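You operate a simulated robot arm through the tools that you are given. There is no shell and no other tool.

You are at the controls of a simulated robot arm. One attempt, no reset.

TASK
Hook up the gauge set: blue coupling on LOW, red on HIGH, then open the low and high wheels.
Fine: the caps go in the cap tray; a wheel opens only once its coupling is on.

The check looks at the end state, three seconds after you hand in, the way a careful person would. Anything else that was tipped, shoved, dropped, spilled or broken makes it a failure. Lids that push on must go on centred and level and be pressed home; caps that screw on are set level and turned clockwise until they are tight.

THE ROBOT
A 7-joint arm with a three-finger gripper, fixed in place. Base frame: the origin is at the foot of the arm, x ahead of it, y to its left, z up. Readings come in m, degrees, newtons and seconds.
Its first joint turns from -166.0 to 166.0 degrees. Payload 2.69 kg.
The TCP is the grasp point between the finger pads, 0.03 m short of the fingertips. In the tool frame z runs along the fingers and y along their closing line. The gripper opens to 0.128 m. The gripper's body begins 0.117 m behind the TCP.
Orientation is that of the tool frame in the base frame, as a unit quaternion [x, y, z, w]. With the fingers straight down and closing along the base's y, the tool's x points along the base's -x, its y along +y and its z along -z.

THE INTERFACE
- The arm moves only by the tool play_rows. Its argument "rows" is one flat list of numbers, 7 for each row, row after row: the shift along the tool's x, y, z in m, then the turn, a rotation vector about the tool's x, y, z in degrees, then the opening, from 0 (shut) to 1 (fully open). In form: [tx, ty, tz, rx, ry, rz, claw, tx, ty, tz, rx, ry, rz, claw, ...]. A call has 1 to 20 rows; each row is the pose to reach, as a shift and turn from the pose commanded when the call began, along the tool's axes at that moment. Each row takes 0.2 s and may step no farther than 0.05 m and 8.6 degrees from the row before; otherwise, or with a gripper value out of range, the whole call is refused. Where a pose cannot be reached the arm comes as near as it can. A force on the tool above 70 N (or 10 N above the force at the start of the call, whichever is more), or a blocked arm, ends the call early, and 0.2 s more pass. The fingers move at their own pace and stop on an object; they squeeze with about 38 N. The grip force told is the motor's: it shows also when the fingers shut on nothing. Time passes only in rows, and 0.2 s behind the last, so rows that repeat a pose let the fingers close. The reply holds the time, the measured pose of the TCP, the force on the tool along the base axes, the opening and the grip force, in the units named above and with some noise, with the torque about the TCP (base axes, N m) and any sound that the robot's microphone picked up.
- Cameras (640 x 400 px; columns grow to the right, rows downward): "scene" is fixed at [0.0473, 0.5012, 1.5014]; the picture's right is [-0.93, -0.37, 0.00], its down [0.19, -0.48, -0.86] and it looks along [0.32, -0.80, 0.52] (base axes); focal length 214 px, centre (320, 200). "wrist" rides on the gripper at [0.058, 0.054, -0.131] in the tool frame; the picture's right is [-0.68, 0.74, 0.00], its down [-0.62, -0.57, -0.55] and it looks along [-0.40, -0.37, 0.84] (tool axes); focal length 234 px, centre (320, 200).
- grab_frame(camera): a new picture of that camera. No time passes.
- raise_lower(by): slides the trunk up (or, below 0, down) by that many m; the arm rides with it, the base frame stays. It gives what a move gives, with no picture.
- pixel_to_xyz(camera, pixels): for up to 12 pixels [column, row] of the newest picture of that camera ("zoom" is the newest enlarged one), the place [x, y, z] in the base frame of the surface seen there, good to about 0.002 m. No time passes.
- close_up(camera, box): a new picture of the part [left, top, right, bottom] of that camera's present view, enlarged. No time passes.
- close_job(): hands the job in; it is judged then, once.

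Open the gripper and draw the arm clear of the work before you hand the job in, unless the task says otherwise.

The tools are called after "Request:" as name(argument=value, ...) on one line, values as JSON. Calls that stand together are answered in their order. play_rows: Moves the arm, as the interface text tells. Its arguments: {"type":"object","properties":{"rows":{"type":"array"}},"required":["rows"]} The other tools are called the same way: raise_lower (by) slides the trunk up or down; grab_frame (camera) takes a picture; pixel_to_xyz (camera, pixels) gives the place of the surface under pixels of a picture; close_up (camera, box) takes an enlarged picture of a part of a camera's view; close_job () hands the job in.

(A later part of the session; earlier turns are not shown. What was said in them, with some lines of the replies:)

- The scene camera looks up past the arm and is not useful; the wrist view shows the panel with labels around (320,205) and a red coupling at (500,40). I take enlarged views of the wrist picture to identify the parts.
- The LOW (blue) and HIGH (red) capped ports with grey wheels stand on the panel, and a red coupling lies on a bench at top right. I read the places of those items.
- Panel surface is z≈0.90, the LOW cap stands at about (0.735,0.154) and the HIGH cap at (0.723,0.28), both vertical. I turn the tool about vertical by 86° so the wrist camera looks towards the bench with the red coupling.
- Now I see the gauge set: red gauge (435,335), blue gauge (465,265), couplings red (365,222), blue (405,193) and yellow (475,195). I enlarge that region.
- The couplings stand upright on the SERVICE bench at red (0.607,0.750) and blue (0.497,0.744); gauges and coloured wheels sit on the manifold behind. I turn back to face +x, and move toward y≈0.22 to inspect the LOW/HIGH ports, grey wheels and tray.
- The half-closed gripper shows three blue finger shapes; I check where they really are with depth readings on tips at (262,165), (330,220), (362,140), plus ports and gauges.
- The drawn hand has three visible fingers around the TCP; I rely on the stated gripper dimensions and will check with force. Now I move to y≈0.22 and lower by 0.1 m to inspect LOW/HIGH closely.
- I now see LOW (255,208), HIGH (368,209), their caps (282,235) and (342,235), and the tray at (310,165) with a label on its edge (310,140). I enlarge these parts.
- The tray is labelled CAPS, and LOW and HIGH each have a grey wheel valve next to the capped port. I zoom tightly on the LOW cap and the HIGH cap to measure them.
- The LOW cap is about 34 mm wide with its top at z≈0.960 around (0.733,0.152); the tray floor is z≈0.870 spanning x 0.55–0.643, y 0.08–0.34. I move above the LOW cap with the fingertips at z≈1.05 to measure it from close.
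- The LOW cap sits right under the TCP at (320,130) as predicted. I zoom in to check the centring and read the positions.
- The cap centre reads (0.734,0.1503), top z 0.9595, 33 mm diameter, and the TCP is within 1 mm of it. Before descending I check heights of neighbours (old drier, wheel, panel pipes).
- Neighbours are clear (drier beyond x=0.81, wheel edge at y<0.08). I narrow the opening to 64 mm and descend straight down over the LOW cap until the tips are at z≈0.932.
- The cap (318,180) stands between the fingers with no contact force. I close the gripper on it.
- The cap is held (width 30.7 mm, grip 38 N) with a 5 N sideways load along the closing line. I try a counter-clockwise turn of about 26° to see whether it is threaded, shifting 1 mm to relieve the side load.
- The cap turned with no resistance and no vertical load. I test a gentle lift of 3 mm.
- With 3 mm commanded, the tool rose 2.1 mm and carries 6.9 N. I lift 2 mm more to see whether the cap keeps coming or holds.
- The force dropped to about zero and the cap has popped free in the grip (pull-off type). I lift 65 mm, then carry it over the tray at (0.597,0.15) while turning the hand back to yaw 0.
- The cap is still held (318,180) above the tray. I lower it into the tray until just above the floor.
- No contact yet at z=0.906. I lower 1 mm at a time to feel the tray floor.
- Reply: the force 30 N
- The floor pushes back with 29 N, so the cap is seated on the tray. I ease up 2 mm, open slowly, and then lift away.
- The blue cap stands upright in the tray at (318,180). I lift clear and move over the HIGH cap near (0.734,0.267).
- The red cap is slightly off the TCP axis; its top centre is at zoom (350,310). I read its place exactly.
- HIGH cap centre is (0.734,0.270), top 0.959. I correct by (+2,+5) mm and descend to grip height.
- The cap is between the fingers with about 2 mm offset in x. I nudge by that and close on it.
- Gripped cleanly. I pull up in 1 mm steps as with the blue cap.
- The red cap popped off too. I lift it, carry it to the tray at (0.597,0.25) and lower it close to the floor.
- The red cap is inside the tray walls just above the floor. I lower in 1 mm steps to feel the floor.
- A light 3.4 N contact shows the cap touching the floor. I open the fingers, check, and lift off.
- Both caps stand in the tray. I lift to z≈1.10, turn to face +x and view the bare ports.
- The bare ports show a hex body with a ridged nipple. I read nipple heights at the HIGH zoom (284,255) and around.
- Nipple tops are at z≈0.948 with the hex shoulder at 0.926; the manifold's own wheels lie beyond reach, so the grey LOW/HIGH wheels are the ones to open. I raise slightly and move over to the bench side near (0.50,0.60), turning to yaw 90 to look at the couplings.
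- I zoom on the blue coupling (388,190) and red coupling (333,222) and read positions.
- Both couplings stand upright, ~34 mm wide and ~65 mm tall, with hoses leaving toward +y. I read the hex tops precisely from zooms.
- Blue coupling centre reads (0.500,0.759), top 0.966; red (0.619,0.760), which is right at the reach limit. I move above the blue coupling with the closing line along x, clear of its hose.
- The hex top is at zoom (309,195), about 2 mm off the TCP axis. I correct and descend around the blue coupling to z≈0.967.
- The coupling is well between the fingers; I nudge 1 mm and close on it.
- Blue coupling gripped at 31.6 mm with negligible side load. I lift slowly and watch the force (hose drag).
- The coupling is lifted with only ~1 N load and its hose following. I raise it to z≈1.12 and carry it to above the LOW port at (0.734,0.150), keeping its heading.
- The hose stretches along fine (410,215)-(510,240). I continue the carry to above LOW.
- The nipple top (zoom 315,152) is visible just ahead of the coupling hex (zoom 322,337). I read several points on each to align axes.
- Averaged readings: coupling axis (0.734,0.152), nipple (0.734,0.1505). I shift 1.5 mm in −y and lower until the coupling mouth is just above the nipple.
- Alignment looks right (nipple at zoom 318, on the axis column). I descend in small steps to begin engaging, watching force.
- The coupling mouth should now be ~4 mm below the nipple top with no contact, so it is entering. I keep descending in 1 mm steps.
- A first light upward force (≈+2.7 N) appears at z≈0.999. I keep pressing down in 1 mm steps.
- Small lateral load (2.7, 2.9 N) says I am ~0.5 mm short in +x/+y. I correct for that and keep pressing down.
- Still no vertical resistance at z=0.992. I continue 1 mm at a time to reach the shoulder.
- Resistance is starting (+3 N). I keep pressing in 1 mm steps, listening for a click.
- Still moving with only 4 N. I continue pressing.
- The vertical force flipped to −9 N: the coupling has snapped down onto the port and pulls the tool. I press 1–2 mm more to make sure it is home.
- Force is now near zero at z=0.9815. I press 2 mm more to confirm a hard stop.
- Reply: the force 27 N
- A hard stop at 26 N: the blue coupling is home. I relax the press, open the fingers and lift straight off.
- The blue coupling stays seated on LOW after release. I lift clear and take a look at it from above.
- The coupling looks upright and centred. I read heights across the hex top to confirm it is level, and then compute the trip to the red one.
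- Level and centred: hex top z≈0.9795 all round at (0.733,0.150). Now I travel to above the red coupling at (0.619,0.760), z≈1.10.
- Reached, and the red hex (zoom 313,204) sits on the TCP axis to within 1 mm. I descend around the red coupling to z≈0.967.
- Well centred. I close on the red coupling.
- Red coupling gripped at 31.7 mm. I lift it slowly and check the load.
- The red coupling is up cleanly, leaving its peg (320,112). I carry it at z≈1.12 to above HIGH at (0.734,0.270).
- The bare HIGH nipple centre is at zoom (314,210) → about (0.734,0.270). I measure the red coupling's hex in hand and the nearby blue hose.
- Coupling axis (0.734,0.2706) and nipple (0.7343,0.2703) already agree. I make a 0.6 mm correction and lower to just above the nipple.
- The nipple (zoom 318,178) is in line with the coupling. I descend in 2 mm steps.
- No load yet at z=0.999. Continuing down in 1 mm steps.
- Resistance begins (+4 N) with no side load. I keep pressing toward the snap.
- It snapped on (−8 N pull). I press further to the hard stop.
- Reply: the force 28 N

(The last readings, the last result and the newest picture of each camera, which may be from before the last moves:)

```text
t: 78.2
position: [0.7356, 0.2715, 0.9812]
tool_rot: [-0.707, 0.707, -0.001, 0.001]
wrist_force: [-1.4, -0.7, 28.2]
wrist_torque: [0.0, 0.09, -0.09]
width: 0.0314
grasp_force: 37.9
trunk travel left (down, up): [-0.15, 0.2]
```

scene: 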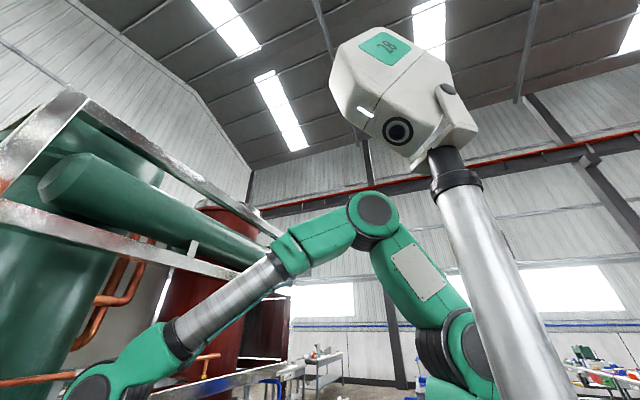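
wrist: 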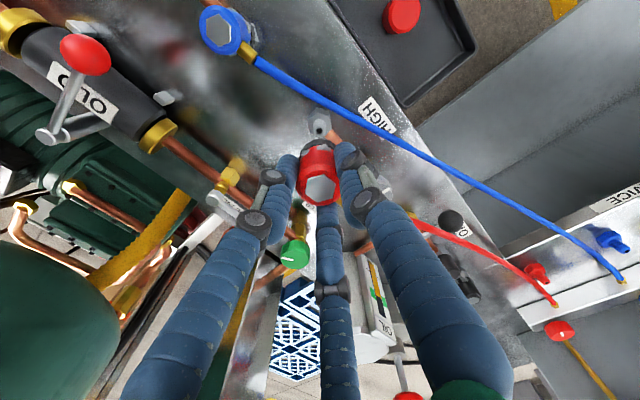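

Hard stop at 28 N: red coupling is home. I relax, open only a little (blue hose runs close by) and lift straight up.

Request:
play_rows(rows=[0, 0, -0.0015, 0, 0, 0, 0.1, 0, 0, -0.002, 0, 0, 0, 0.1, 0, 0, -0.002, 0, 0, 0, 0.27, 0, 0, -0.002, 0, 0, 0, 0.33, 0, 0, -0.002, 0, 0, 0, 0.36, 0, 0, -0.002, 0, 0, 0, 0.36])

Request:
grab_frame(camera="wrist")

```text
t: 79.6
position: [0.7339, 0.2718, 0.9802]
tool_rot: [-0.707, 0.708, 0.0, 0.0]
wrist_force: [-0.3, -0.3, -0.1]
wrist_torque: [0.01, 0.01, 0.02]
width: 0.0463
grasp_force: 0.1
trunk travel left (down, up): [-0.15, 0.2]
```

```text
taken
```

wrist: 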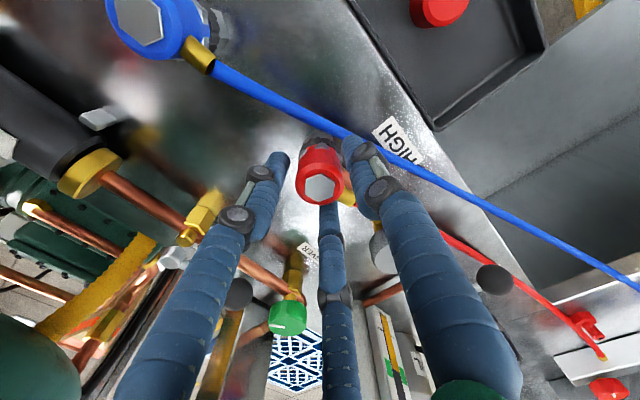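

Red coupling stands seated on HIGH. I lift straight up and look at both couplings and the HIGH wheel.

Request:
play_rows(rows=[0, 0, -0.03, 0, 0, 0, 0.36, 0, 0, -0.07, 0, 0, 0, 0.4, 0, 0, -0.11, 0, 0, 0, 0.6, 0, 0, -0.15, 0, 0, 0, 1, -0.03, 0.02, -0.15, 0, 0, 0, 1, -0.03, 0.04, -0.15, 0, 0, 0, 1])

Request:
grab_frame(camera="wrist")

Request:
close_up(camera="wrist", box=[260, 60, 400, 180])

```text
t: 81.0
position: [0.6974, 0.302, 1.1287]
tool_rot: [0.708, -0.706, 0.001, 0.001]
wrist_force: [-0.1, 0.7, 0.0]
wrist_torque: [-0.06, 0.04, -0.02]
width: 0.128
grasp_force: 0.0
trunk travel left (down, up): [-0.15, 0.2]
```

```text
taken
```

wrist: 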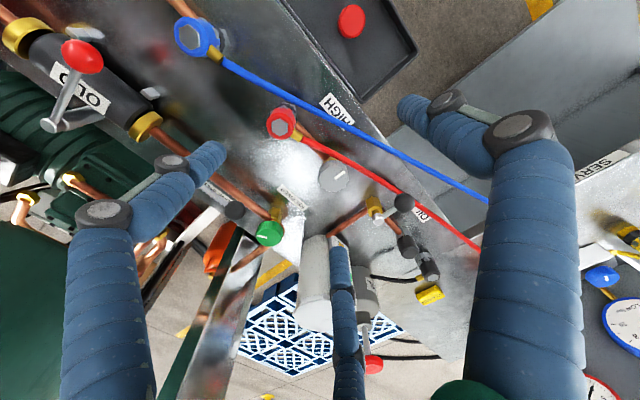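

```text
3.33 times, centred on (330, 120) of wrist
```

zoom: 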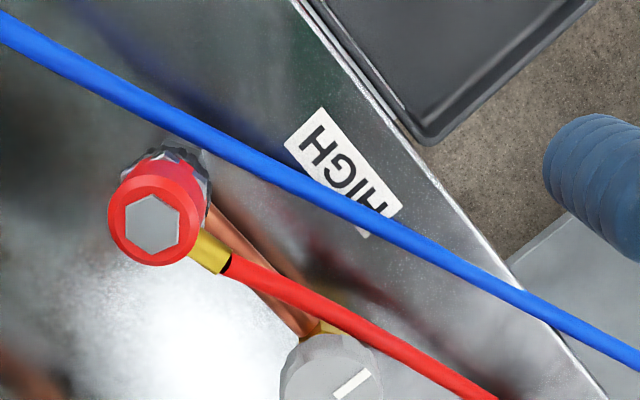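

The red hose passes beside the HIGH wheel. I zoom on the wheel and read hose and wheel positions.

Request:
close_up(camera="wrist", box=[290, 130, 390, 220])

Request:
pixel_to_xyz(camera="zoom", pixels=[[230, 190], [270, 195], [330, 215], [400, 250], [270, 240], [310, 260], [225, 260], [275, 290], [255, 250], [300, 215], [235, 220], [320, 275]])

```text
4.44 times, centred on (340, 175) of wrist
```

zoom: 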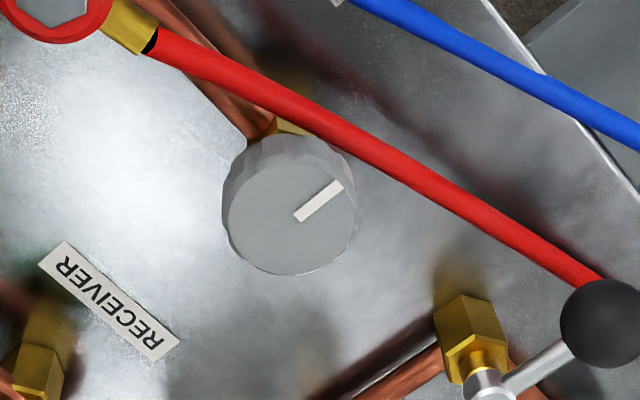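

```text
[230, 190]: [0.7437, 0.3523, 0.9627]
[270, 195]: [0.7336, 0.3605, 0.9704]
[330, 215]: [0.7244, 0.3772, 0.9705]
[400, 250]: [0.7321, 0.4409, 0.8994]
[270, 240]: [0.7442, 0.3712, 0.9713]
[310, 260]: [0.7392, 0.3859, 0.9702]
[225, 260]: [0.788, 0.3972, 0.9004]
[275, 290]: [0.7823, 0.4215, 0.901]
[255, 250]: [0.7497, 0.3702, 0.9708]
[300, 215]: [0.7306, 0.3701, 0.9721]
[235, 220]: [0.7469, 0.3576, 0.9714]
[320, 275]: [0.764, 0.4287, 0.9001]
```

Wheel top is z≈0.971 around (0.733,0.369). I read the red hose height alongside the wheel and the wheel outline more finely.

Request:
pixel_to_xyz(camera="zoom", pixels=[[300, 108], [340, 132], [380, 155], [420, 178], [480, 215], [250, 80], [200, 58], [293, 210], [240, 210], [347, 210], [293, 160], [293, 262]])

Request:
pixel_to_xyz(camera="wrist", pixels=[[283, 122], [275, 122], [290, 122], [283, 115], [283, 130], [190, 36], [200, 36], [195, 28], [195, 45]])

```text
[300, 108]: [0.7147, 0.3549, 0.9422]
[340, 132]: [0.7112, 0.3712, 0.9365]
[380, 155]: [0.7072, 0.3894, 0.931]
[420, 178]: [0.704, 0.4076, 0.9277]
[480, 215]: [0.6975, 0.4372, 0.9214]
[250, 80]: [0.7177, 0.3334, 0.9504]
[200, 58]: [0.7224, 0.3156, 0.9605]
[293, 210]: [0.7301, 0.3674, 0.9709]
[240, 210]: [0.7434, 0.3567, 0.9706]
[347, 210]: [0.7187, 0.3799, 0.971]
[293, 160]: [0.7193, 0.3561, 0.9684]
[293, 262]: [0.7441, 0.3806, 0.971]
```

```text
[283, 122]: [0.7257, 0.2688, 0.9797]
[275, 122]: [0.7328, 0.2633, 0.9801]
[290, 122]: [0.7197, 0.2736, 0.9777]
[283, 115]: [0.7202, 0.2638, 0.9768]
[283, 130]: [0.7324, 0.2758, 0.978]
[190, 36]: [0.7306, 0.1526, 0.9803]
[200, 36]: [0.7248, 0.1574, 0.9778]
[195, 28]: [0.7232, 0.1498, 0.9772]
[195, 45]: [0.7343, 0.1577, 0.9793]
```

Hose top beside the wheel is z≈0.937, well below the wheel rim, so fingertips at 0.955 clear it. I move above the HIGH wheel (0.731,0.368) and turn the hand back to yaw 0 to have turning room.

Request:
play_rows(rows=[-0.03, -0.015, 0, 0, 0, 8.2, 0.8, -0.067, -0.035, 0, 0, 0, 16.4, 0.6, -0.067, -0.035, 0.01, 0, 0, 24.6, 0.6, -0.067, -0.035, 0.02, 0, 0, 32.8, 0.6, -0.067, -0.035, 0.03, 0, 0, 41, 0.6, -0.067, -0.035, 0.04, 0, 0, 49.2, 0.6, -0.067, -0.035, 0.04, 0, 0, 57.4, 0.6, -0.067, -0.035, 0.04, 0, 0, 65.6, 0.6, -0.067, -0.035, 0.04, 0, 0, 73.8, 0.6, -0.067, -0.035, 0.04, 0, 0, 82, 0.6, -0.067, -0.035, 0.04, 0, 0, 90, 0.6])

Request:
grab_frame(camera="wrist")

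Request:
close_up(camera="wrist", box=[270, 90, 370, 170])

```text
t: 83.4
position: [0.7298, 0.3678, 1.0902]
tool_rot: [0.001, 1.0, 0.0, -0.001]
wrist_force: [-0.2, -0.5, -0.7]
wrist_torque: [0.0, 0.0, 0.01]
width: 0.0767
grasp_force: 0.0
trunk travel left (down, up): [-0.15, 0.2]
```

```text
taken
```

wrist: 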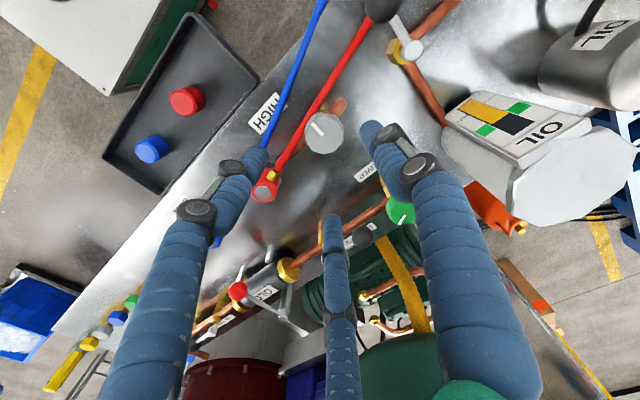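

```text
5.00 times, centred on (320, 130) of wrist
```

zoom: 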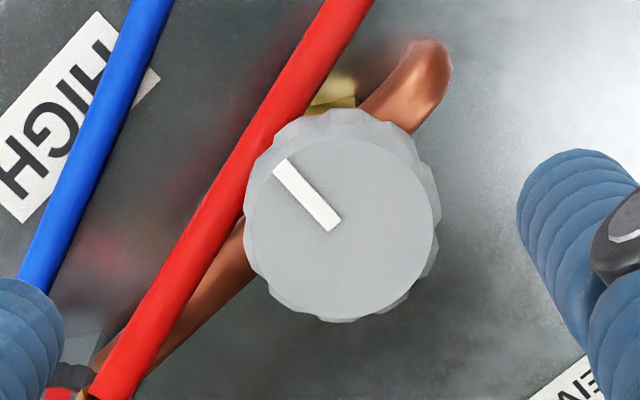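

The wheel centre is at zoom (340,228), about 4–5 mm from the TCP axis. I confirm with depth readings.

Request:
pixel_to_xyz(camera="zoom", pixels=[[340, 228], [265, 228], [415, 228], [340, 155], [340, 305], [290, 180], [390, 280], [390, 180], [290, 280]])

```text
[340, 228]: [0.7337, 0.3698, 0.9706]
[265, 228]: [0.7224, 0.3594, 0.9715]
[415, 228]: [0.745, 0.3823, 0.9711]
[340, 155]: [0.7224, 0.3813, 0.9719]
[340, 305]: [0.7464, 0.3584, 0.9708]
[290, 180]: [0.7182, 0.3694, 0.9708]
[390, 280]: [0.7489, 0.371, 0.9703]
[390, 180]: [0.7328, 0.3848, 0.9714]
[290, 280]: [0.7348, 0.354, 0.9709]
```

Wheel centre is (0.734,0.370). I shift by (+4,+2.7) mm and descend until the fingertips are beside the rim (TCP z≈0.987).

Request:
play_rows(rows=[-0.004, 0.0027, 0, 0, 0, 0, 0.5, -0.004, 0.0027, 0.03, 0, 0, 0, 0.5, -0.004, 0.0027, 0.06, 0, 0, 0, 0.5, -0.004, 0.0027, 0.085, 0, 0, 0, 0.5, -0.004, 0.0027, 0.1, 0, 0, 0, 0.5, -0.004, 0.0027, 0.103, 0, 0, 0, 0.5, -0.004, 0.0027, 0.103, 0, 0, 0, 0.5])

Request:
grab_frame(camera="wrist")

Request:
close_up(camera="wrist", box=[240, 110, 400, 230])

```text
t: 85.0
position: [0.735, 0.371, 0.9861]
tool_rot: [-0.001, 1.0, 0.0, 0.001]
wrist_force: [-0.3, -0.2, 1.2]
wrist_torque: [0.0, 0.01, -0.03]
width: 0.064
grasp_force: 0.0
trunk travel left (down, up): [-0.15, 0.2]
```

```text
taken
```

wrist: 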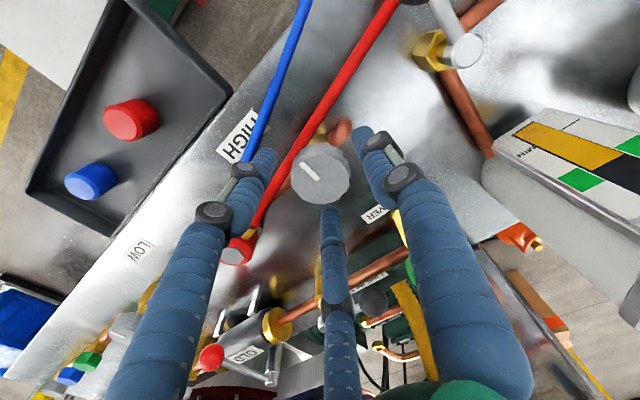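

```text
3.33 times, centred on (320, 170) of wrist
```

zoom: 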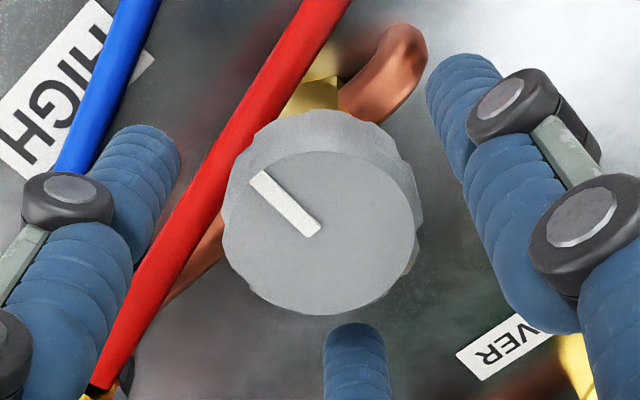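

The wheel is centred between the fingers. I close on it.

Request:
play_rows(rows=[0, 0, 0, 0, 0, 0, 0.4, 0, 0, 0, 0, 0, 0, 0.3, 0, 0, 0, 0, 0, 0, 0.2, 0, 0, 0, 0, 0, 0, 0.2])

```text
t: 86.0
position: [0.7353, 0.3709, 0.9858]
tool_rot: [0.0, 1.0, 0.0, 0.0]
wrist_force: [10.0, -2.6, -1.8]
wrist_torque: [-0.09, -0.47, -0.01]
width: 0.0425
grasp_force: 44.9
trunk travel left (down, up): [-0.15, 0.2]
```

Closing gives +10 N in x, so I am ~1.5 mm too far in +x. I reopen, shift −1.5 mm and close again.

Request:
play_rows(rows=[0, 0, 0, 0, 0, 0, 0.42, 0, 0, 0, 0, 0, 0, 0.42, 0.0015, -0.0004, 0, 0, 0, 0, 0.42, 0.0015, -0.0004, 0, 0, 0, 0, 0.42, 0.0015, -0.0004, 0, 0, 0, 0, 0.2, 0.0015, -0.0004, 0, 0, 0, 0, 0.2, 0.0015, -0.0004, 0, 0, 0, 0, 0.2])

```text
t: 87.6
position: [0.7335, 0.3711, 0.9866]
tool_rot: [0.0, 1.0, 0.001, 0.0]
wrist_force: [25.0, -1.0, -4.1]
wrist_torque: [0.09, -1.39, -0.08]
width: 0.0428
grasp_force: 44.8
trunk travel left (down, up): [-0.15, 0.2]
```

The side load grew to 25 N, so the correct way is +x. While holding, I shift +2.5 mm in x to unload.

Request:
play_rows(rows=[-0.001, 0, 0, 0, 0, 0, 0.2, -0.002, 0, 0, 0, 0, 0, 0.2, -0.0025, 0, 0, 0, 0, 0, 0.2, -0.0025, 0, 0, 0, 0, 0, 0.2])

```text
t: 88.6
position: [0.7349, 0.3707, 0.9868]
tool_rot: [0.001, 1.0, 0.0, -0.001]
wrist_force: [12.0, 5.3, -2.1]
wrist_torque: [0.2, -0.08, -0.06]
width: 0.0429
grasp_force: 45.3
trunk travel left (down, up): [-0.15, 0.2]
```

Request:
play_rows(rows=[-0.001, 0.0005, 0, 0, 0, 0, 0.2, -0.0015, 0.001, 0, 0, 0, 0, 0.2, -0.0015, 0.001, 0, 0, 0, 0, 0.2])

Request:
close_up(camera="wrist", box=[240, 110, 400, 230])

```text
t: 89.4
position: [0.7343, 0.3705, 0.9865]
tool_rot: [0.0, 1.0, -0.001, -0.002]
wrist_force: [-6.6, -8.9, -3.3]
wrist_torque: [-0.5, 0.42, -0.05]
width: 0.043
grasp_force: 45.7
trunk travel left (down, up): [-0.15, 0.2]
```

```text
3.33 times, centred on (320, 170) of wrist
```

zoom: 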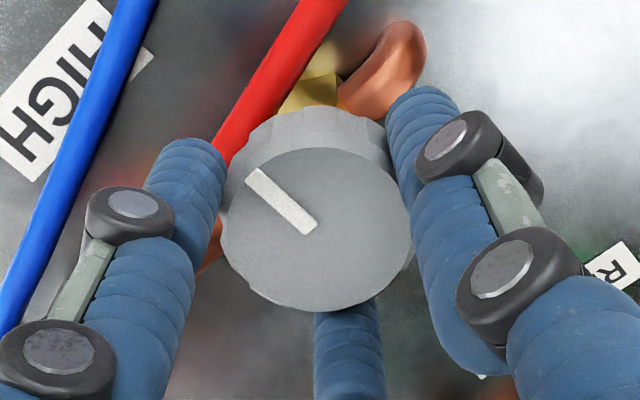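

Lateral stiffness is about 13 N/mm; I back off 0.5 mm each way and try turning counter-clockwise 12°.

Request:
play_rows(rows=[0.0005, -0.0006, 0, 0, 0, 0, 0.2, 0.0005, -0.0006, 0, 0, 0, -4, 0.2, 0.0005, -0.0006, 0, 0, 0, -8, 0.2, 0.0005, -0.0006, 0, 0, 0, -12, 0.2])

Request:
close_up(camera="wrist", box=[240, 110, 400, 230])

```text
t: 90.4
position: [0.7356, 0.3706, 0.9861]
tool_rot: [-0.105, 0.994, 0.0, 0.0]
wrist_force: [-14.6, -3.5, -7.9]
wrist_torque: [-0.07, 0.77, -0.03]
width: 0.0428
grasp_force: 44.8
trunk travel left (down, up): [-0.15, 0.2]
```

```text
3.33 times, centred on (320, 170) of wrist
```

zoom: 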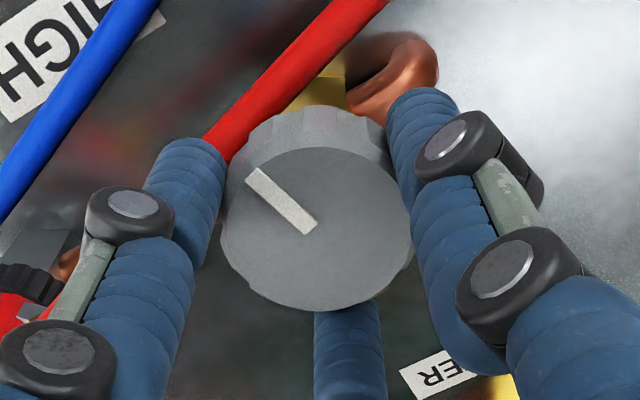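

The wheel turns with the fingers (mark unchanged in the picture, background rotated) with no torque. I correct 1.1 mm in −x and continue counter-clockwise 30°.

Request:
play_rows(rows=[0.0011, -0.0001, 0, 0, 0, -4, 0.2, 0.0011, -0.0001, 0, 0, 0, -12, 0.2, 0.0011, -0.0001, 0, 0, 0, -20, 0.2, 0.0011, -0.0001, 0, 0, 0, -28, 0.2])

```text
t: 91.4
position: [0.7348, 0.3703, 0.9871]
tool_rot: [-0.343, 0.939, 0.0, 0.001]
wrist_force: [-8.6, -0.7, -13.7]
wrist_torque: [0.05, 0.01, -0.01]
width: 0.0425
grasp_force: 44.8
trunk travel left (down, up): [-0.15, 0.2]
```

Vertical pull grew to −14 N while turning, so I lower 1 mm and trim x while turning another 24°.

Request:
play_rows(rows=[0.0005, 0.0004, 0.001, 0, 0, 0, 0.2, 0.0005, 0.0004, 0.001, 0, 0, -8, 0.2, 0.0005, 0.0004, 0.001, 0, 0, -16, 0.2, 0.0005, 0.0004, 0.001, 0, 0, -24, 0.2])

Request:
grab_frame(camera="wrist")

```text
t: 92.4
position: [0.7348, 0.3701, 0.9874]
tool_rot: [-0.531, 0.847, -0.001, 0.001]
wrist_force: [-0.3, -1.9, -6.0]
wrist_torque: [0.07, 0.03, 0.02]
width: 0.0426
grasp_force: 45.2
trunk travel left (down, up): [-0.15, 0.2]
```

```text
taken
```

wrist: 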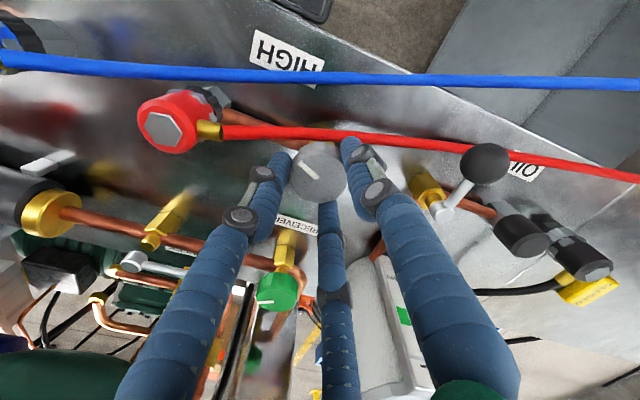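

Forces are small and the wheel has turned 64°. I continue counter-clockwise another 32°.

Request:
play_rows(rows=[0, 0, 0.0004, 0, 0, -8, 0.2, 0, 0, 0.0004, 0, 0, -16, 0.2, 0, 0, 0.0004, 0, 0, -24, 0.2, 0, 0, 0.0004, 0, 0, -32, 0.2])

```text
t: 93.4
position: [0.7354, 0.3689, 0.9868]
tool_rot: [0.744, -0.668, 0.001, 0.0]
wrist_force: [3.0, -5.8, 4.0]
wrist_torque: [-0.32, 0.04, -0.01]
width: 0.0428
grasp_force: 44.8
trunk travel left (down, up): [-0.15, 0.2]
```

Request:
play_rows(rows=[0.0004, -0.0002, -0.0003, 0, 0, -8, 0.2, 0.0004, -0.0002, -0.0003, 0, 0, -16, 0.2, 0.0004, -0.0002, -0.0003, 0, 0, -24, 0.2, 0.0004, -0.0002, -0.0003, 0, 0, -32, 0.2])

Request:
grab_frame(camera="wrist")

```text
t: 94.4
position: [0.735, 0.3705, 0.9862]
tool_rot: [0.899, -0.438, 0.001, 0.0]
wrist_force: [3.7, 7.0, 2.7]
wrist_torque: [0.24, 0.08, -0.66]
width: 0.0433
grasp_force: 44.4
trunk travel left (down, up): [-0.15, 0.2]
```

```text
taken
```

wrist: 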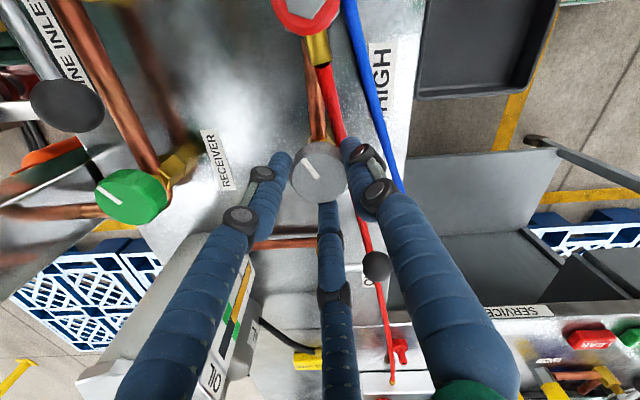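

At yaw 128° a torque of −0.66 Nm appears: possibly the end stop. I zoom to see whether the mark still follows the fingers.

Request:
close_up(camera="wrist", box=[240, 110, 400, 230])

```text
3.33 times, centred on (320, 170) of wrist
```

zoom: 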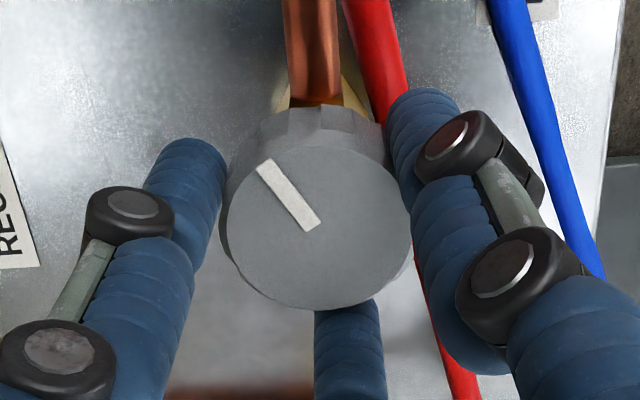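

The mark has begun to slip ~3° relative to the fingers, consistent with an end stop near 120°. I turn 5° more to confirm the stop.

Request:
play_rows(rows=[0, 0, 0, 0, 0, -2.5, 0.2, 0, 0, 0, 0, 0, -5, 0.2])

Request:
close_up(camera="wrist", box=[240, 110, 400, 230])

```text
t: 95.0
position: [0.7351, 0.3711, 0.9858]
tool_rot: [0.918, -0.398, 0.0, 0.0]
wrist_force: [4.0, 6.2, 4.2]
wrist_torque: [0.18, -0.04, -0.38]
width: 0.0431
grasp_force: 45.0
trunk travel left (down, up): [-0.15, 0.2]
```

```text
3.33 times, centred on (320, 170) of wrist
```

zoom: 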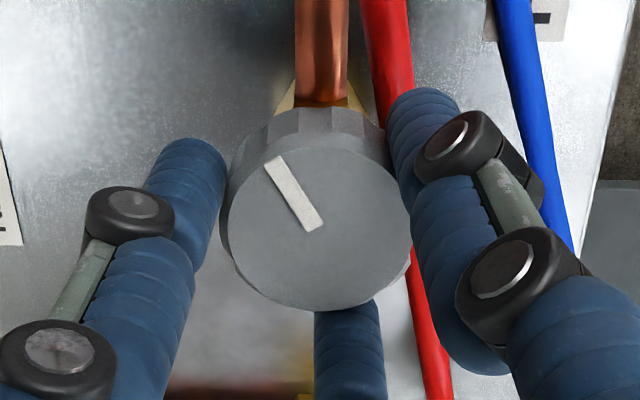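

The wheel slipped in the fingers by the extra turn, so it is at its end stop (~125° counter-clockwise). I release and lift off, then check the wheel.

Request:
play_rows(rows=[0, 0, 0, 0, 0, 0, 0.4, 0, 0, 0, 0, 0, 0, 0.5, 0, 0, -0.01, 0, 0, 0, 0.5, 0, 0, -0.04, 0, 0, 0, 0.5, 0, 0, -0.08, 0, 0, 0, 0.5, 0, 0, -0.12, 0, 0, 0, 0.6])

Request:
grab_frame(camera="wrist")

Request:
close_up(camera="wrist", box=[260, 80, 380, 180])

```text
t: 96.4
position: [0.7335, 0.369, 1.1069]
tool_rot: [0.917, -0.399, 0.0, 0.001]
wrist_force: [-1.1, -0.1, 0.2]
wrist_torque: [-0.01, -0.01, -0.01]
width: 0.0766
grasp_force: 0.1
trunk travel left (down, up): [-0.15, 0.2]
```

```text
taken
```

wrist: 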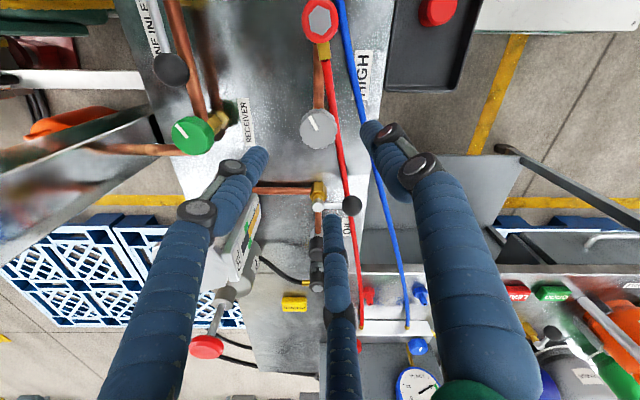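

```text
4.00 times, centred on (320, 130) of wrist
```

zoom: 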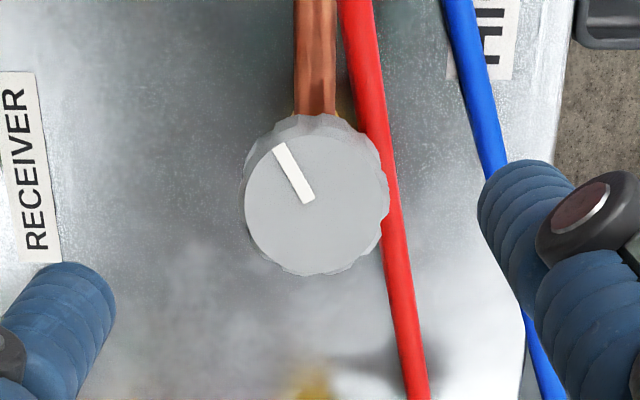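

The mark has turned ~119° from −x to nearly −y, so HIGH is open. I move over the LOW wheel near (0.734,0.05), turning the hand back to yaw 0 on the way.

Request:
play_rows(rows=[0.0146, 0.0136, 0, 0, 0, 8.3, 0.6, 0.0293, 0.0273, 0, 0, 0, 16.6, 0.6, 0.0439, 0.0409, 0, 0, 0, 24.9, 0.6, 0.0585, 0.0545, 0, 0, 0, 33.2, 0.6, 0.0731, 0.0681, 0, 0, 0, 41.5, 0.6, 0.0878, 0.0818, 0, 0, 0, 49.8, 0.6, 0.1024, 0.0954, 0, 0, 0, 58.1, 0.6, 0.117, 0.109, 0, 0, 0, 66.4, 0.6, 0.1316, 0.1226, 0, 0, 0, 74.7, 0.6, 0.1463, 0.1363, 0, 0, 0, 83, 0.6, 0.1609, 0.1499, 0, 0, 0, 91.3, 0.6, 0.1755, 0.1635, 0, 0, 0, 99.6, 0.6, 0.1901, 0.1771, 0.005, 0, 0, 107.9, 0.6, 0.2048, 0.1908, 0.01, 0, 0, 116.2, 0.6, 0.2194, 0.2044, 0.015, 0, 0, 124.5, 0.6, 0.234, 0.218, 0.017, 0, 0, 133, 0.6, 0.234, 0.218, 0.017, 0, 0, 133, 0.6])

Request:
grab_frame(camera="wrist")

Request:
close_up(camera="wrist", box=[270, 90, 370, 170])

```text
t: 100.0
position: [0.7353, 0.049, 1.0913]
tool_rot: [0.001, 1.0, 0.0, 0.0]
wrist_force: [0.1, 0.2, -0.2]
wrist_torque: [0.03, 0.03, -0.01]
width: 0.077
grasp_force: 0.1
trunk travel left (down, up): [-0.15, 0.2]
```

```text
taken
```

wrist: 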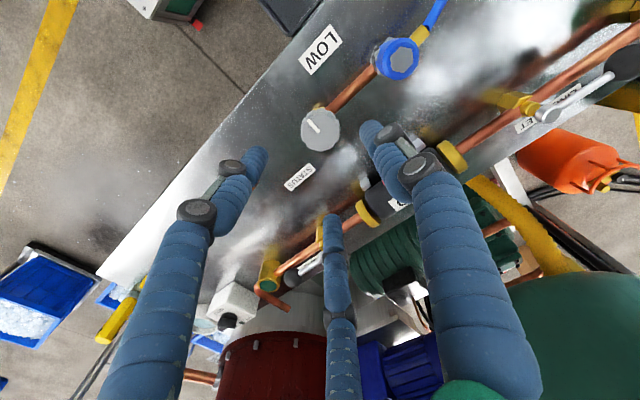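

```text
5.00 times, centred on (320, 130) of wrist
```

zoom: 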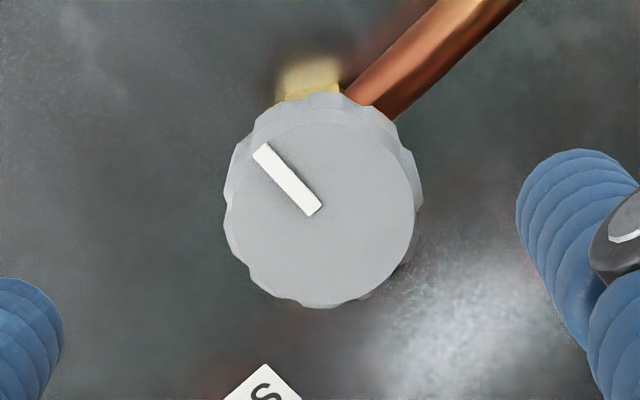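

The LOW wheel centre is at zoom (320,215), nearly on axis. I confirm with depth readings.

Request:
pixel_to_xyz(camera="zoom", pixels=[[320, 215], [245, 215], [395, 215], [320, 140], [320, 290], [270, 165], [370, 265], [370, 165], [270, 265]])

```text
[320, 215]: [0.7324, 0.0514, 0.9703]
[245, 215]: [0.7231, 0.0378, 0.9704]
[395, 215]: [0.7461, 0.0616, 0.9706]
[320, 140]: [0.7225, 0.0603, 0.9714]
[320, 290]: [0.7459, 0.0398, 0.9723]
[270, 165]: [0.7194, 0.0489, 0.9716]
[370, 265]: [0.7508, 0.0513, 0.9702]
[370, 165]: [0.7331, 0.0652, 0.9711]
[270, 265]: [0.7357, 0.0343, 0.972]
```

LOW wheel centre is (0.734,0.050). I shift 1 mm in +y and descend beside the rim.

Request:
play_rows(rows=[0, 0.0011, 0, 0, 0, 0, 0.5, 0, 0.0011, 0.03, 0, 0, 0, 0.5, 0, 0.0011, 0.06, 0, 0, 0, 0.5, 0, 0.0011, 0.085, 0, 0, 0, 0.5, 0, 0.0011, 0.1, 0, 0, 0, 0.5, 0, 0.0011, 0.1045, 0, 0, 0, 0.5, 0, 0.0011, 0.1045, 0, 0, 0, 0.5])

Request:
close_up(camera="wrist", box=[240, 110, 400, 230])

```text
t: 101.6
position: [0.7356, 0.0515, 0.9852]
tool_rot: [0.0, 1.0, 0.0, 0.0]
wrist_force: [-0.3, -0.8, 0.7]
wrist_torque: [-0.04, -0.01, 0.0]
width: 0.0638
grasp_force: 0.1
trunk travel left (down, up): [-0.15, 0.2]
```

```text
3.33 times, centred on (320, 170) of wrist
```

zoom: 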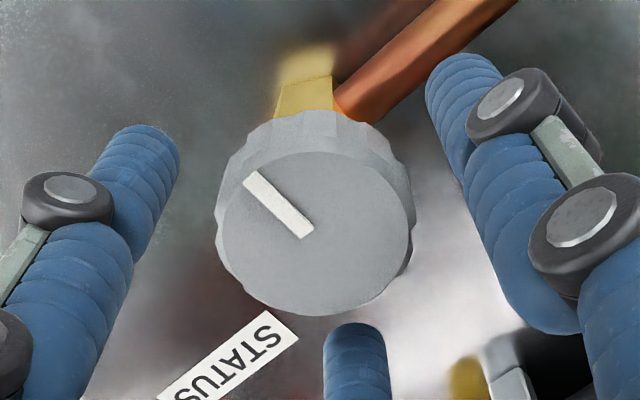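

The wheel looks just like the HIGH one did when balanced. I close on it.

Request:
play_rows(rows=[0, 0, 0, 0, 0, 0, 0.4, 0, 0, 0, 0, 0, 0, 0.3, 0, 0, 0, 0, 0, 0, 0.2, 0, 0, 0, 0, 0, 0, 0.2])

```text
t: 102.6
position: [0.7351, 0.0501, 0.9853]
tool_rot: [0.0, 1.0, 0.0, 0.0]
wrist_force: [-0.3, -11.8, -0.2]
wrist_torque: [-0.56, -0.02, 0.0]
width: 0.043
grasp_force: 44.6
trunk travel left (down, up): [-0.15, 0.2]
```

Only a y load of −12 N; I shift −0.9 mm in y and start turning counter-clockwise 24°.

Request:
play_rows(rows=[0, -0.0009, 0, 0, 0, 0, 0.2, 0, -0.0009, 0, 0, 0, -8, 0.2, 0, -0.0009, 0, 0, 0, -16, 0.2, 0, -0.0009, 0, 0, 0, -24, 0.2])

Request:
close_up(camera="wrist", box=[240, 110, 400, 230])

```text
t: 103.6
position: [0.7349, 0.0505, 0.9869]
tool_rot: [-0.21, 0.978, -0.001, 0.001]
wrist_force: [-1.2, 6.7, 9.4]
wrist_torque: [0.55, 0.53, -0.01]
width: 0.0425
grasp_force: 44.8
trunk travel left (down, up): [-0.15, 0.2]
```

```text
3.33 times, centred on (320, 170) of wrist
```

zoom: 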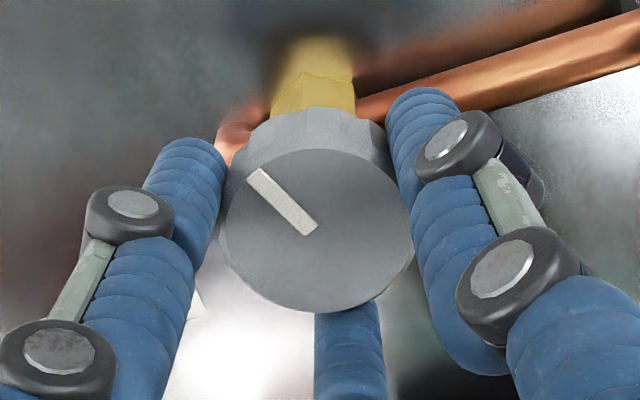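

The LOW wheel is turning with the fingers. I trim (0.5 mm y, 0.5 mm up) and continue 32°.

Request:
play_rows(rows=[-0.0001, 0.0005, -0.0005, 0, 0, -8, 0.2, -0.0001, 0.0005, -0.0005, 0, 0, -16, 0.2, -0.0001, 0.0005, -0.0005, 0, 0, -24, 0.2, -0.0001, 0.0005, -0.0005, 0, 0, -32, 0.2])

```text
t: 104.6
position: [0.7353, 0.0513, 0.9863]
tool_rot: [-0.471, 0.882, 0.0, 0.0]
wrist_force: [5.7, -9.3, 4.7]
wrist_torque: [-0.34, -0.62, 0.0]
width: 0.0429
grasp_force: 45.0
trunk travel left (down, up): [-0.15, 0.2]
```

Request:
play_rows(rows=[0.0004, -0.0007, -0.0002, 0, 0, -8, 0.2, 0.0004, -0.0007, -0.0002, 0, 0, -16, 0.2, 0.0004, -0.0007, -0.0002, 0, 0, -24, 0.2, 0.0004, -0.0007, -0.0002, 0, 0, -32, 0.2])

```text
t: 105.6
position: [0.7343, 0.0495, 0.9858]
tool_rot: [-0.695, 0.719, -0.001, 0.001]
wrist_force: [0.5, -4.1, 9.1]
wrist_torque: [0.15, -0.32, -0.03]
width: 0.0427
grasp_force: 44.7
trunk travel left (down, up): [-0.15, 0.2]
```

Yaw 88°, loads small. I continue another 28°.

Request:
play_rows(rows=[0.0002, 0, -0.0005, 0, 0, -8, 0.2, 0.0002, 0, -0.0005, 0, 0, -16, 0.2, 0.0002, 0, -0.0005, 0, 0, -24, 0.2, 0.0002, 0, -0.0005, 0, 0, -28, 0.2])

```text
t: 106.6
position: [0.7344, 0.0511, 0.9865]
tool_rot: [0.849, -0.529, 0.0, 0.001]
wrist_force: [1.1, 1.7, 2.5]
wrist_torque: [0.24, -0.34, 0.01]
width: 0.0427
grasp_force: 44.9
trunk travel left (down, up): [-0.15, 0.2]
```

Yaw 116°, still free. I turn on to about 132° to reach the end stop.

Request:
play_rows(rows=[0, 0, 0, 0, 0, -4, 0.2, 0, 0, 0, 0, 0, -8, 0.2, 0, 0, 0, 0, 0, -12, 0.2, 0, 0, 0, 0, 0, -16, 0.2])

Request:
close_up(camera="wrist", box=[240, 110, 400, 230])

```text
t: 107.6
position: [0.7356, 0.0492, 0.9861]
tool_rot: [0.914, -0.406, -0.001, 0.0]
wrist_force: [1.0, 9.9, 0.1]
wrist_torque: [0.42, -0.13, -0.64]
width: 0.0429
grasp_force: 44.8
trunk travel left (down, up): [-0.15, 0.2]
```

```text
3.33 times, centred on (320, 170) of wrist
```

zoom: 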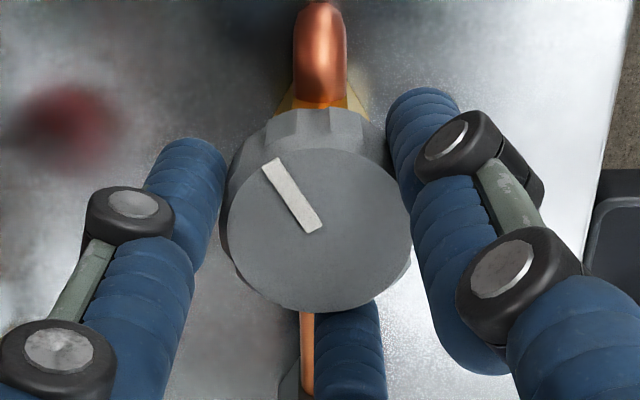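

Torque −0.64 Nm and the mark slipping in the fingers show the LOW wheel is at its end stop. I release and lift clear.

Request:
play_rows(rows=[0, 0, 0, 0, 0, 0, 0.4, 0, 0, 0, 0, 0, 0, 0.5, 0, 0, -0.01, 0, 0, 0, 0.5, 0, 0, -0.04, 0, 0, 0, 0.5, 0, 0, -0.08, 0, 0, 0, 0.5, 0, 0, -0.12, 0, 0, 0, 0.6])

Request:
grab_frame(camera="wrist")

Request:
close_up(camera="wrist", box=[260, 80, 380, 180])

```text
t: 109.0
position: [0.7367, 0.0502, 1.1063]
tool_rot: [0.913, -0.407, 0.0, -0.001]
wrist_force: [0.6, -0.1, 0.9]
wrist_torque: [-0.01, -0.01, 0.04]
width: 0.0768
grasp_force: 0.1
trunk travel left (down, up): [-0.15, 0.2]
```

```text
taken
```

wrist: 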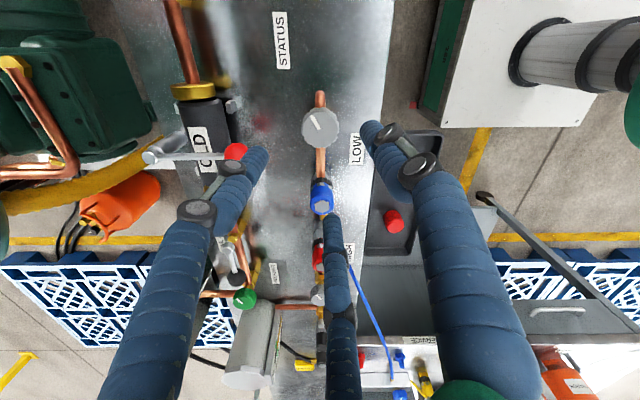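

```text
4.00 times, centred on (320, 130) of wrist
```

zoom: 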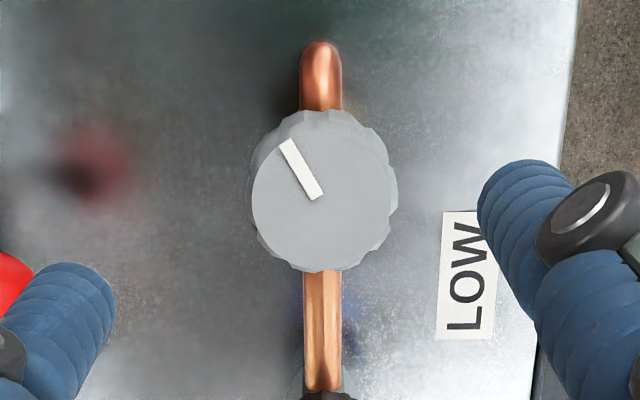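

Both wheels now show the same ~120° turned mark. I raise and go back to around (0.49,0.49,1.25), yaw 90, to check the gauges and everything else.

Request:
play_rows(rows=[0, 0, -0.04, 0, 0, 0, 0.8, 0, 0, -0.08, 0, 0, 0, 1, -0.041, -0.0093, -0.1, 0, 0, 4, 1, -0.082, -0.0187, -0.12, 0, 0, 8, 1, -0.123, -0.028, -0.14, 0, 0, 12, 1, -0.164, -0.0373, -0.14, 0, 0, 16, 1, -0.205, -0.0467, -0.14, 0, 0, 20, 1, -0.246, -0.056, -0.14, 0, 0, 24, 1, -0.286, -0.0653, -0.14, 0, 0, 28, 1, -0.327, -0.0747, -0.14, 0, 0, 32, 1, -0.368, -0.084, -0.14, 0, 0, 36, 1, -0.409, -0.0933, -0.14, 0, 0, 40, 1, -0.45, -0.1027, -0.14, 0, 0, 42, 1, -0.491, -0.112, -0.14, 0, 0, 42, 1])

Request:
grab_frame(camera="wrist")

```text
t: 112.0
position: [0.4906, 0.4894, 1.2467]
tool_rot: [-0.707, 0.707, 0.0, 0.0]
wrist_force: [0.2, -0.3, -0.9]
wrist_torque: [-0.01, 0.03, 0.0]
width: 0.1281
grasp_force: 0.1
trunk travel left (down, up): [-0.15, 0.2]
```

```text
taken
```

wrist: 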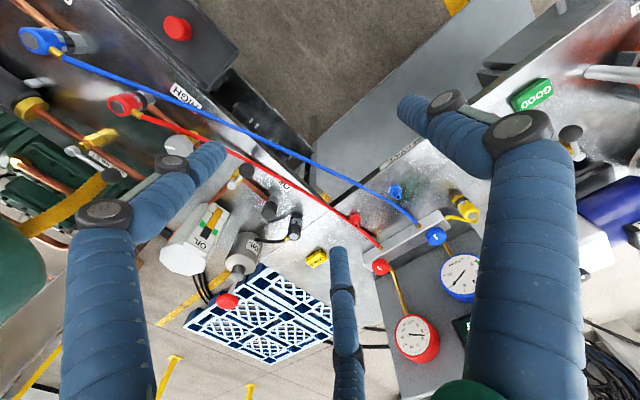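

I zoom on both gauges to see whether they now read pressure, and on the ports.

Request:
close_up(camera="wrist", box=[370, 220, 500, 370])

Request:
close_up(camera="wrist", box=[0, 0, 220, 160])

```text
2.67 times, centred on (435, 295) of wrist
```

zoom: 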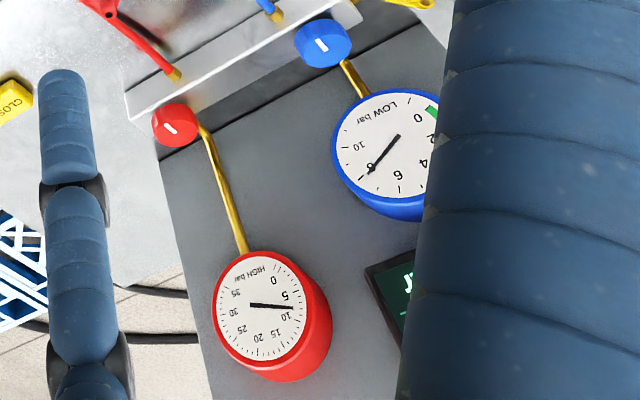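

```text
2.50 times, centred on (110, 80) of wrist
```

zoom: 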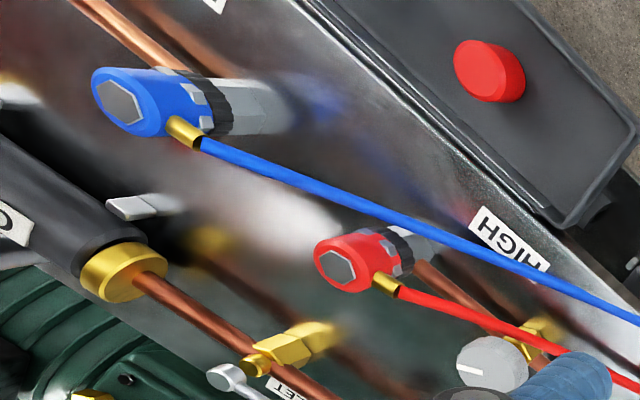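

Both gauges now read about 8 bar, confirming couplings sealed and the grey wheels open. I turn the hand to its starting heading for one last look at tray, ports and wheels.

Request:
play_rows(rows=[0, 0, 0, 0, 0, 8.5, 1, 0, 0, 0, 0, 0, 17, 1, 0, 0, 0, 0, 0, 25.5, 1, 0, 0, 0, 0, 0, 34, 1, 0, 0, 0, 0, 0, 42.5, 1, 0, 0, 0, 0, 0, 51, 1, 0, 0, 0, 0, 0, 59.5, 1, 0, 0, 0, 0, 0, 68, 1, 0, 0, 0, 0, 0, 76.5, 1, 0, 0, 0, 0, 0, 85, 1])

Request:
grab_frame(camera="wrist")

Request:
close_up(camera="wrist", box=[210, 140, 410, 310])

```text
t: 114.2
position: [0.49, 0.4885, 1.2454]
tool_rot: [-0.043, 0.999, 0.0, 0.0]
wrist_force: [0.3, 0.0, -0.2]
wrist_torque: [-0.02, 0.0, -0.02]
width: 0.128
grasp_force: 0.2
trunk travel left (down, up): [-0.15, 0.2]
```

```text
taken
```

wrist: 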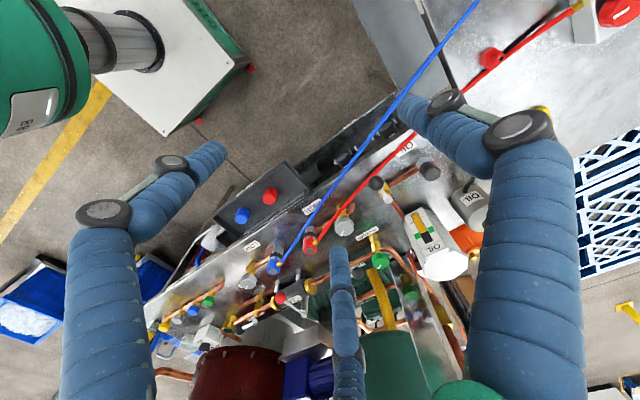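

```text
2.35 times, centred on (310, 225) of wrist
```

zoom: 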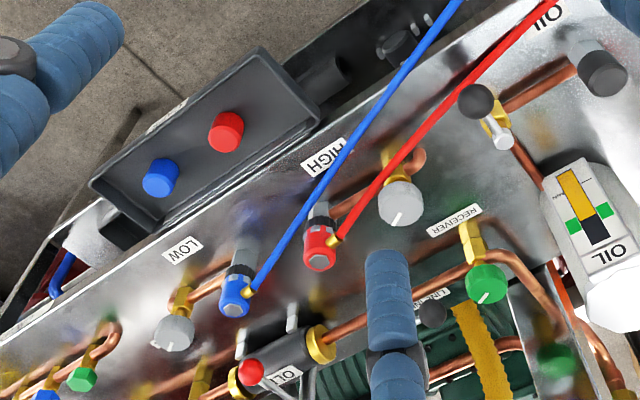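

Both caps stand in the CAPS tray, blue is on LOW and red on HIGH. Both grey wheels are turned open, the arm is clear and the gripper is open, so I hand the job in.

Request:
close_job()

```text
The job is handed in.
```

The gauge set is hooked up and handed in. The blue coupling is on LOW and the red one on HIGH, both pressed down to a hard stop. I read the blue one level across its top; the red one I judged only by eye.

- **Caps:** both came off with a straight pull and are standing in the CAPS tray.
- **Wheels:** I took "the low and high wheels" to mean the grey wheels beside the LOW and HIGH ports. Each is turned counter-clockwise about 120° to its end stop. The blue and red wheels on the gauge manifold are beyond the arm's stated straight-down reach, and I left them alone.
- **Gauges:** both now read about 8 bar, up from 0 at the start. With the blue coupling on but the LOW wheel still closed, the LOW gauge stayed near 0, which supports the grey wheels being the right ones.

I saw nothing else moved or knocked. The gripper is open and the arm is clear of the work. The check's result has not come back to me.
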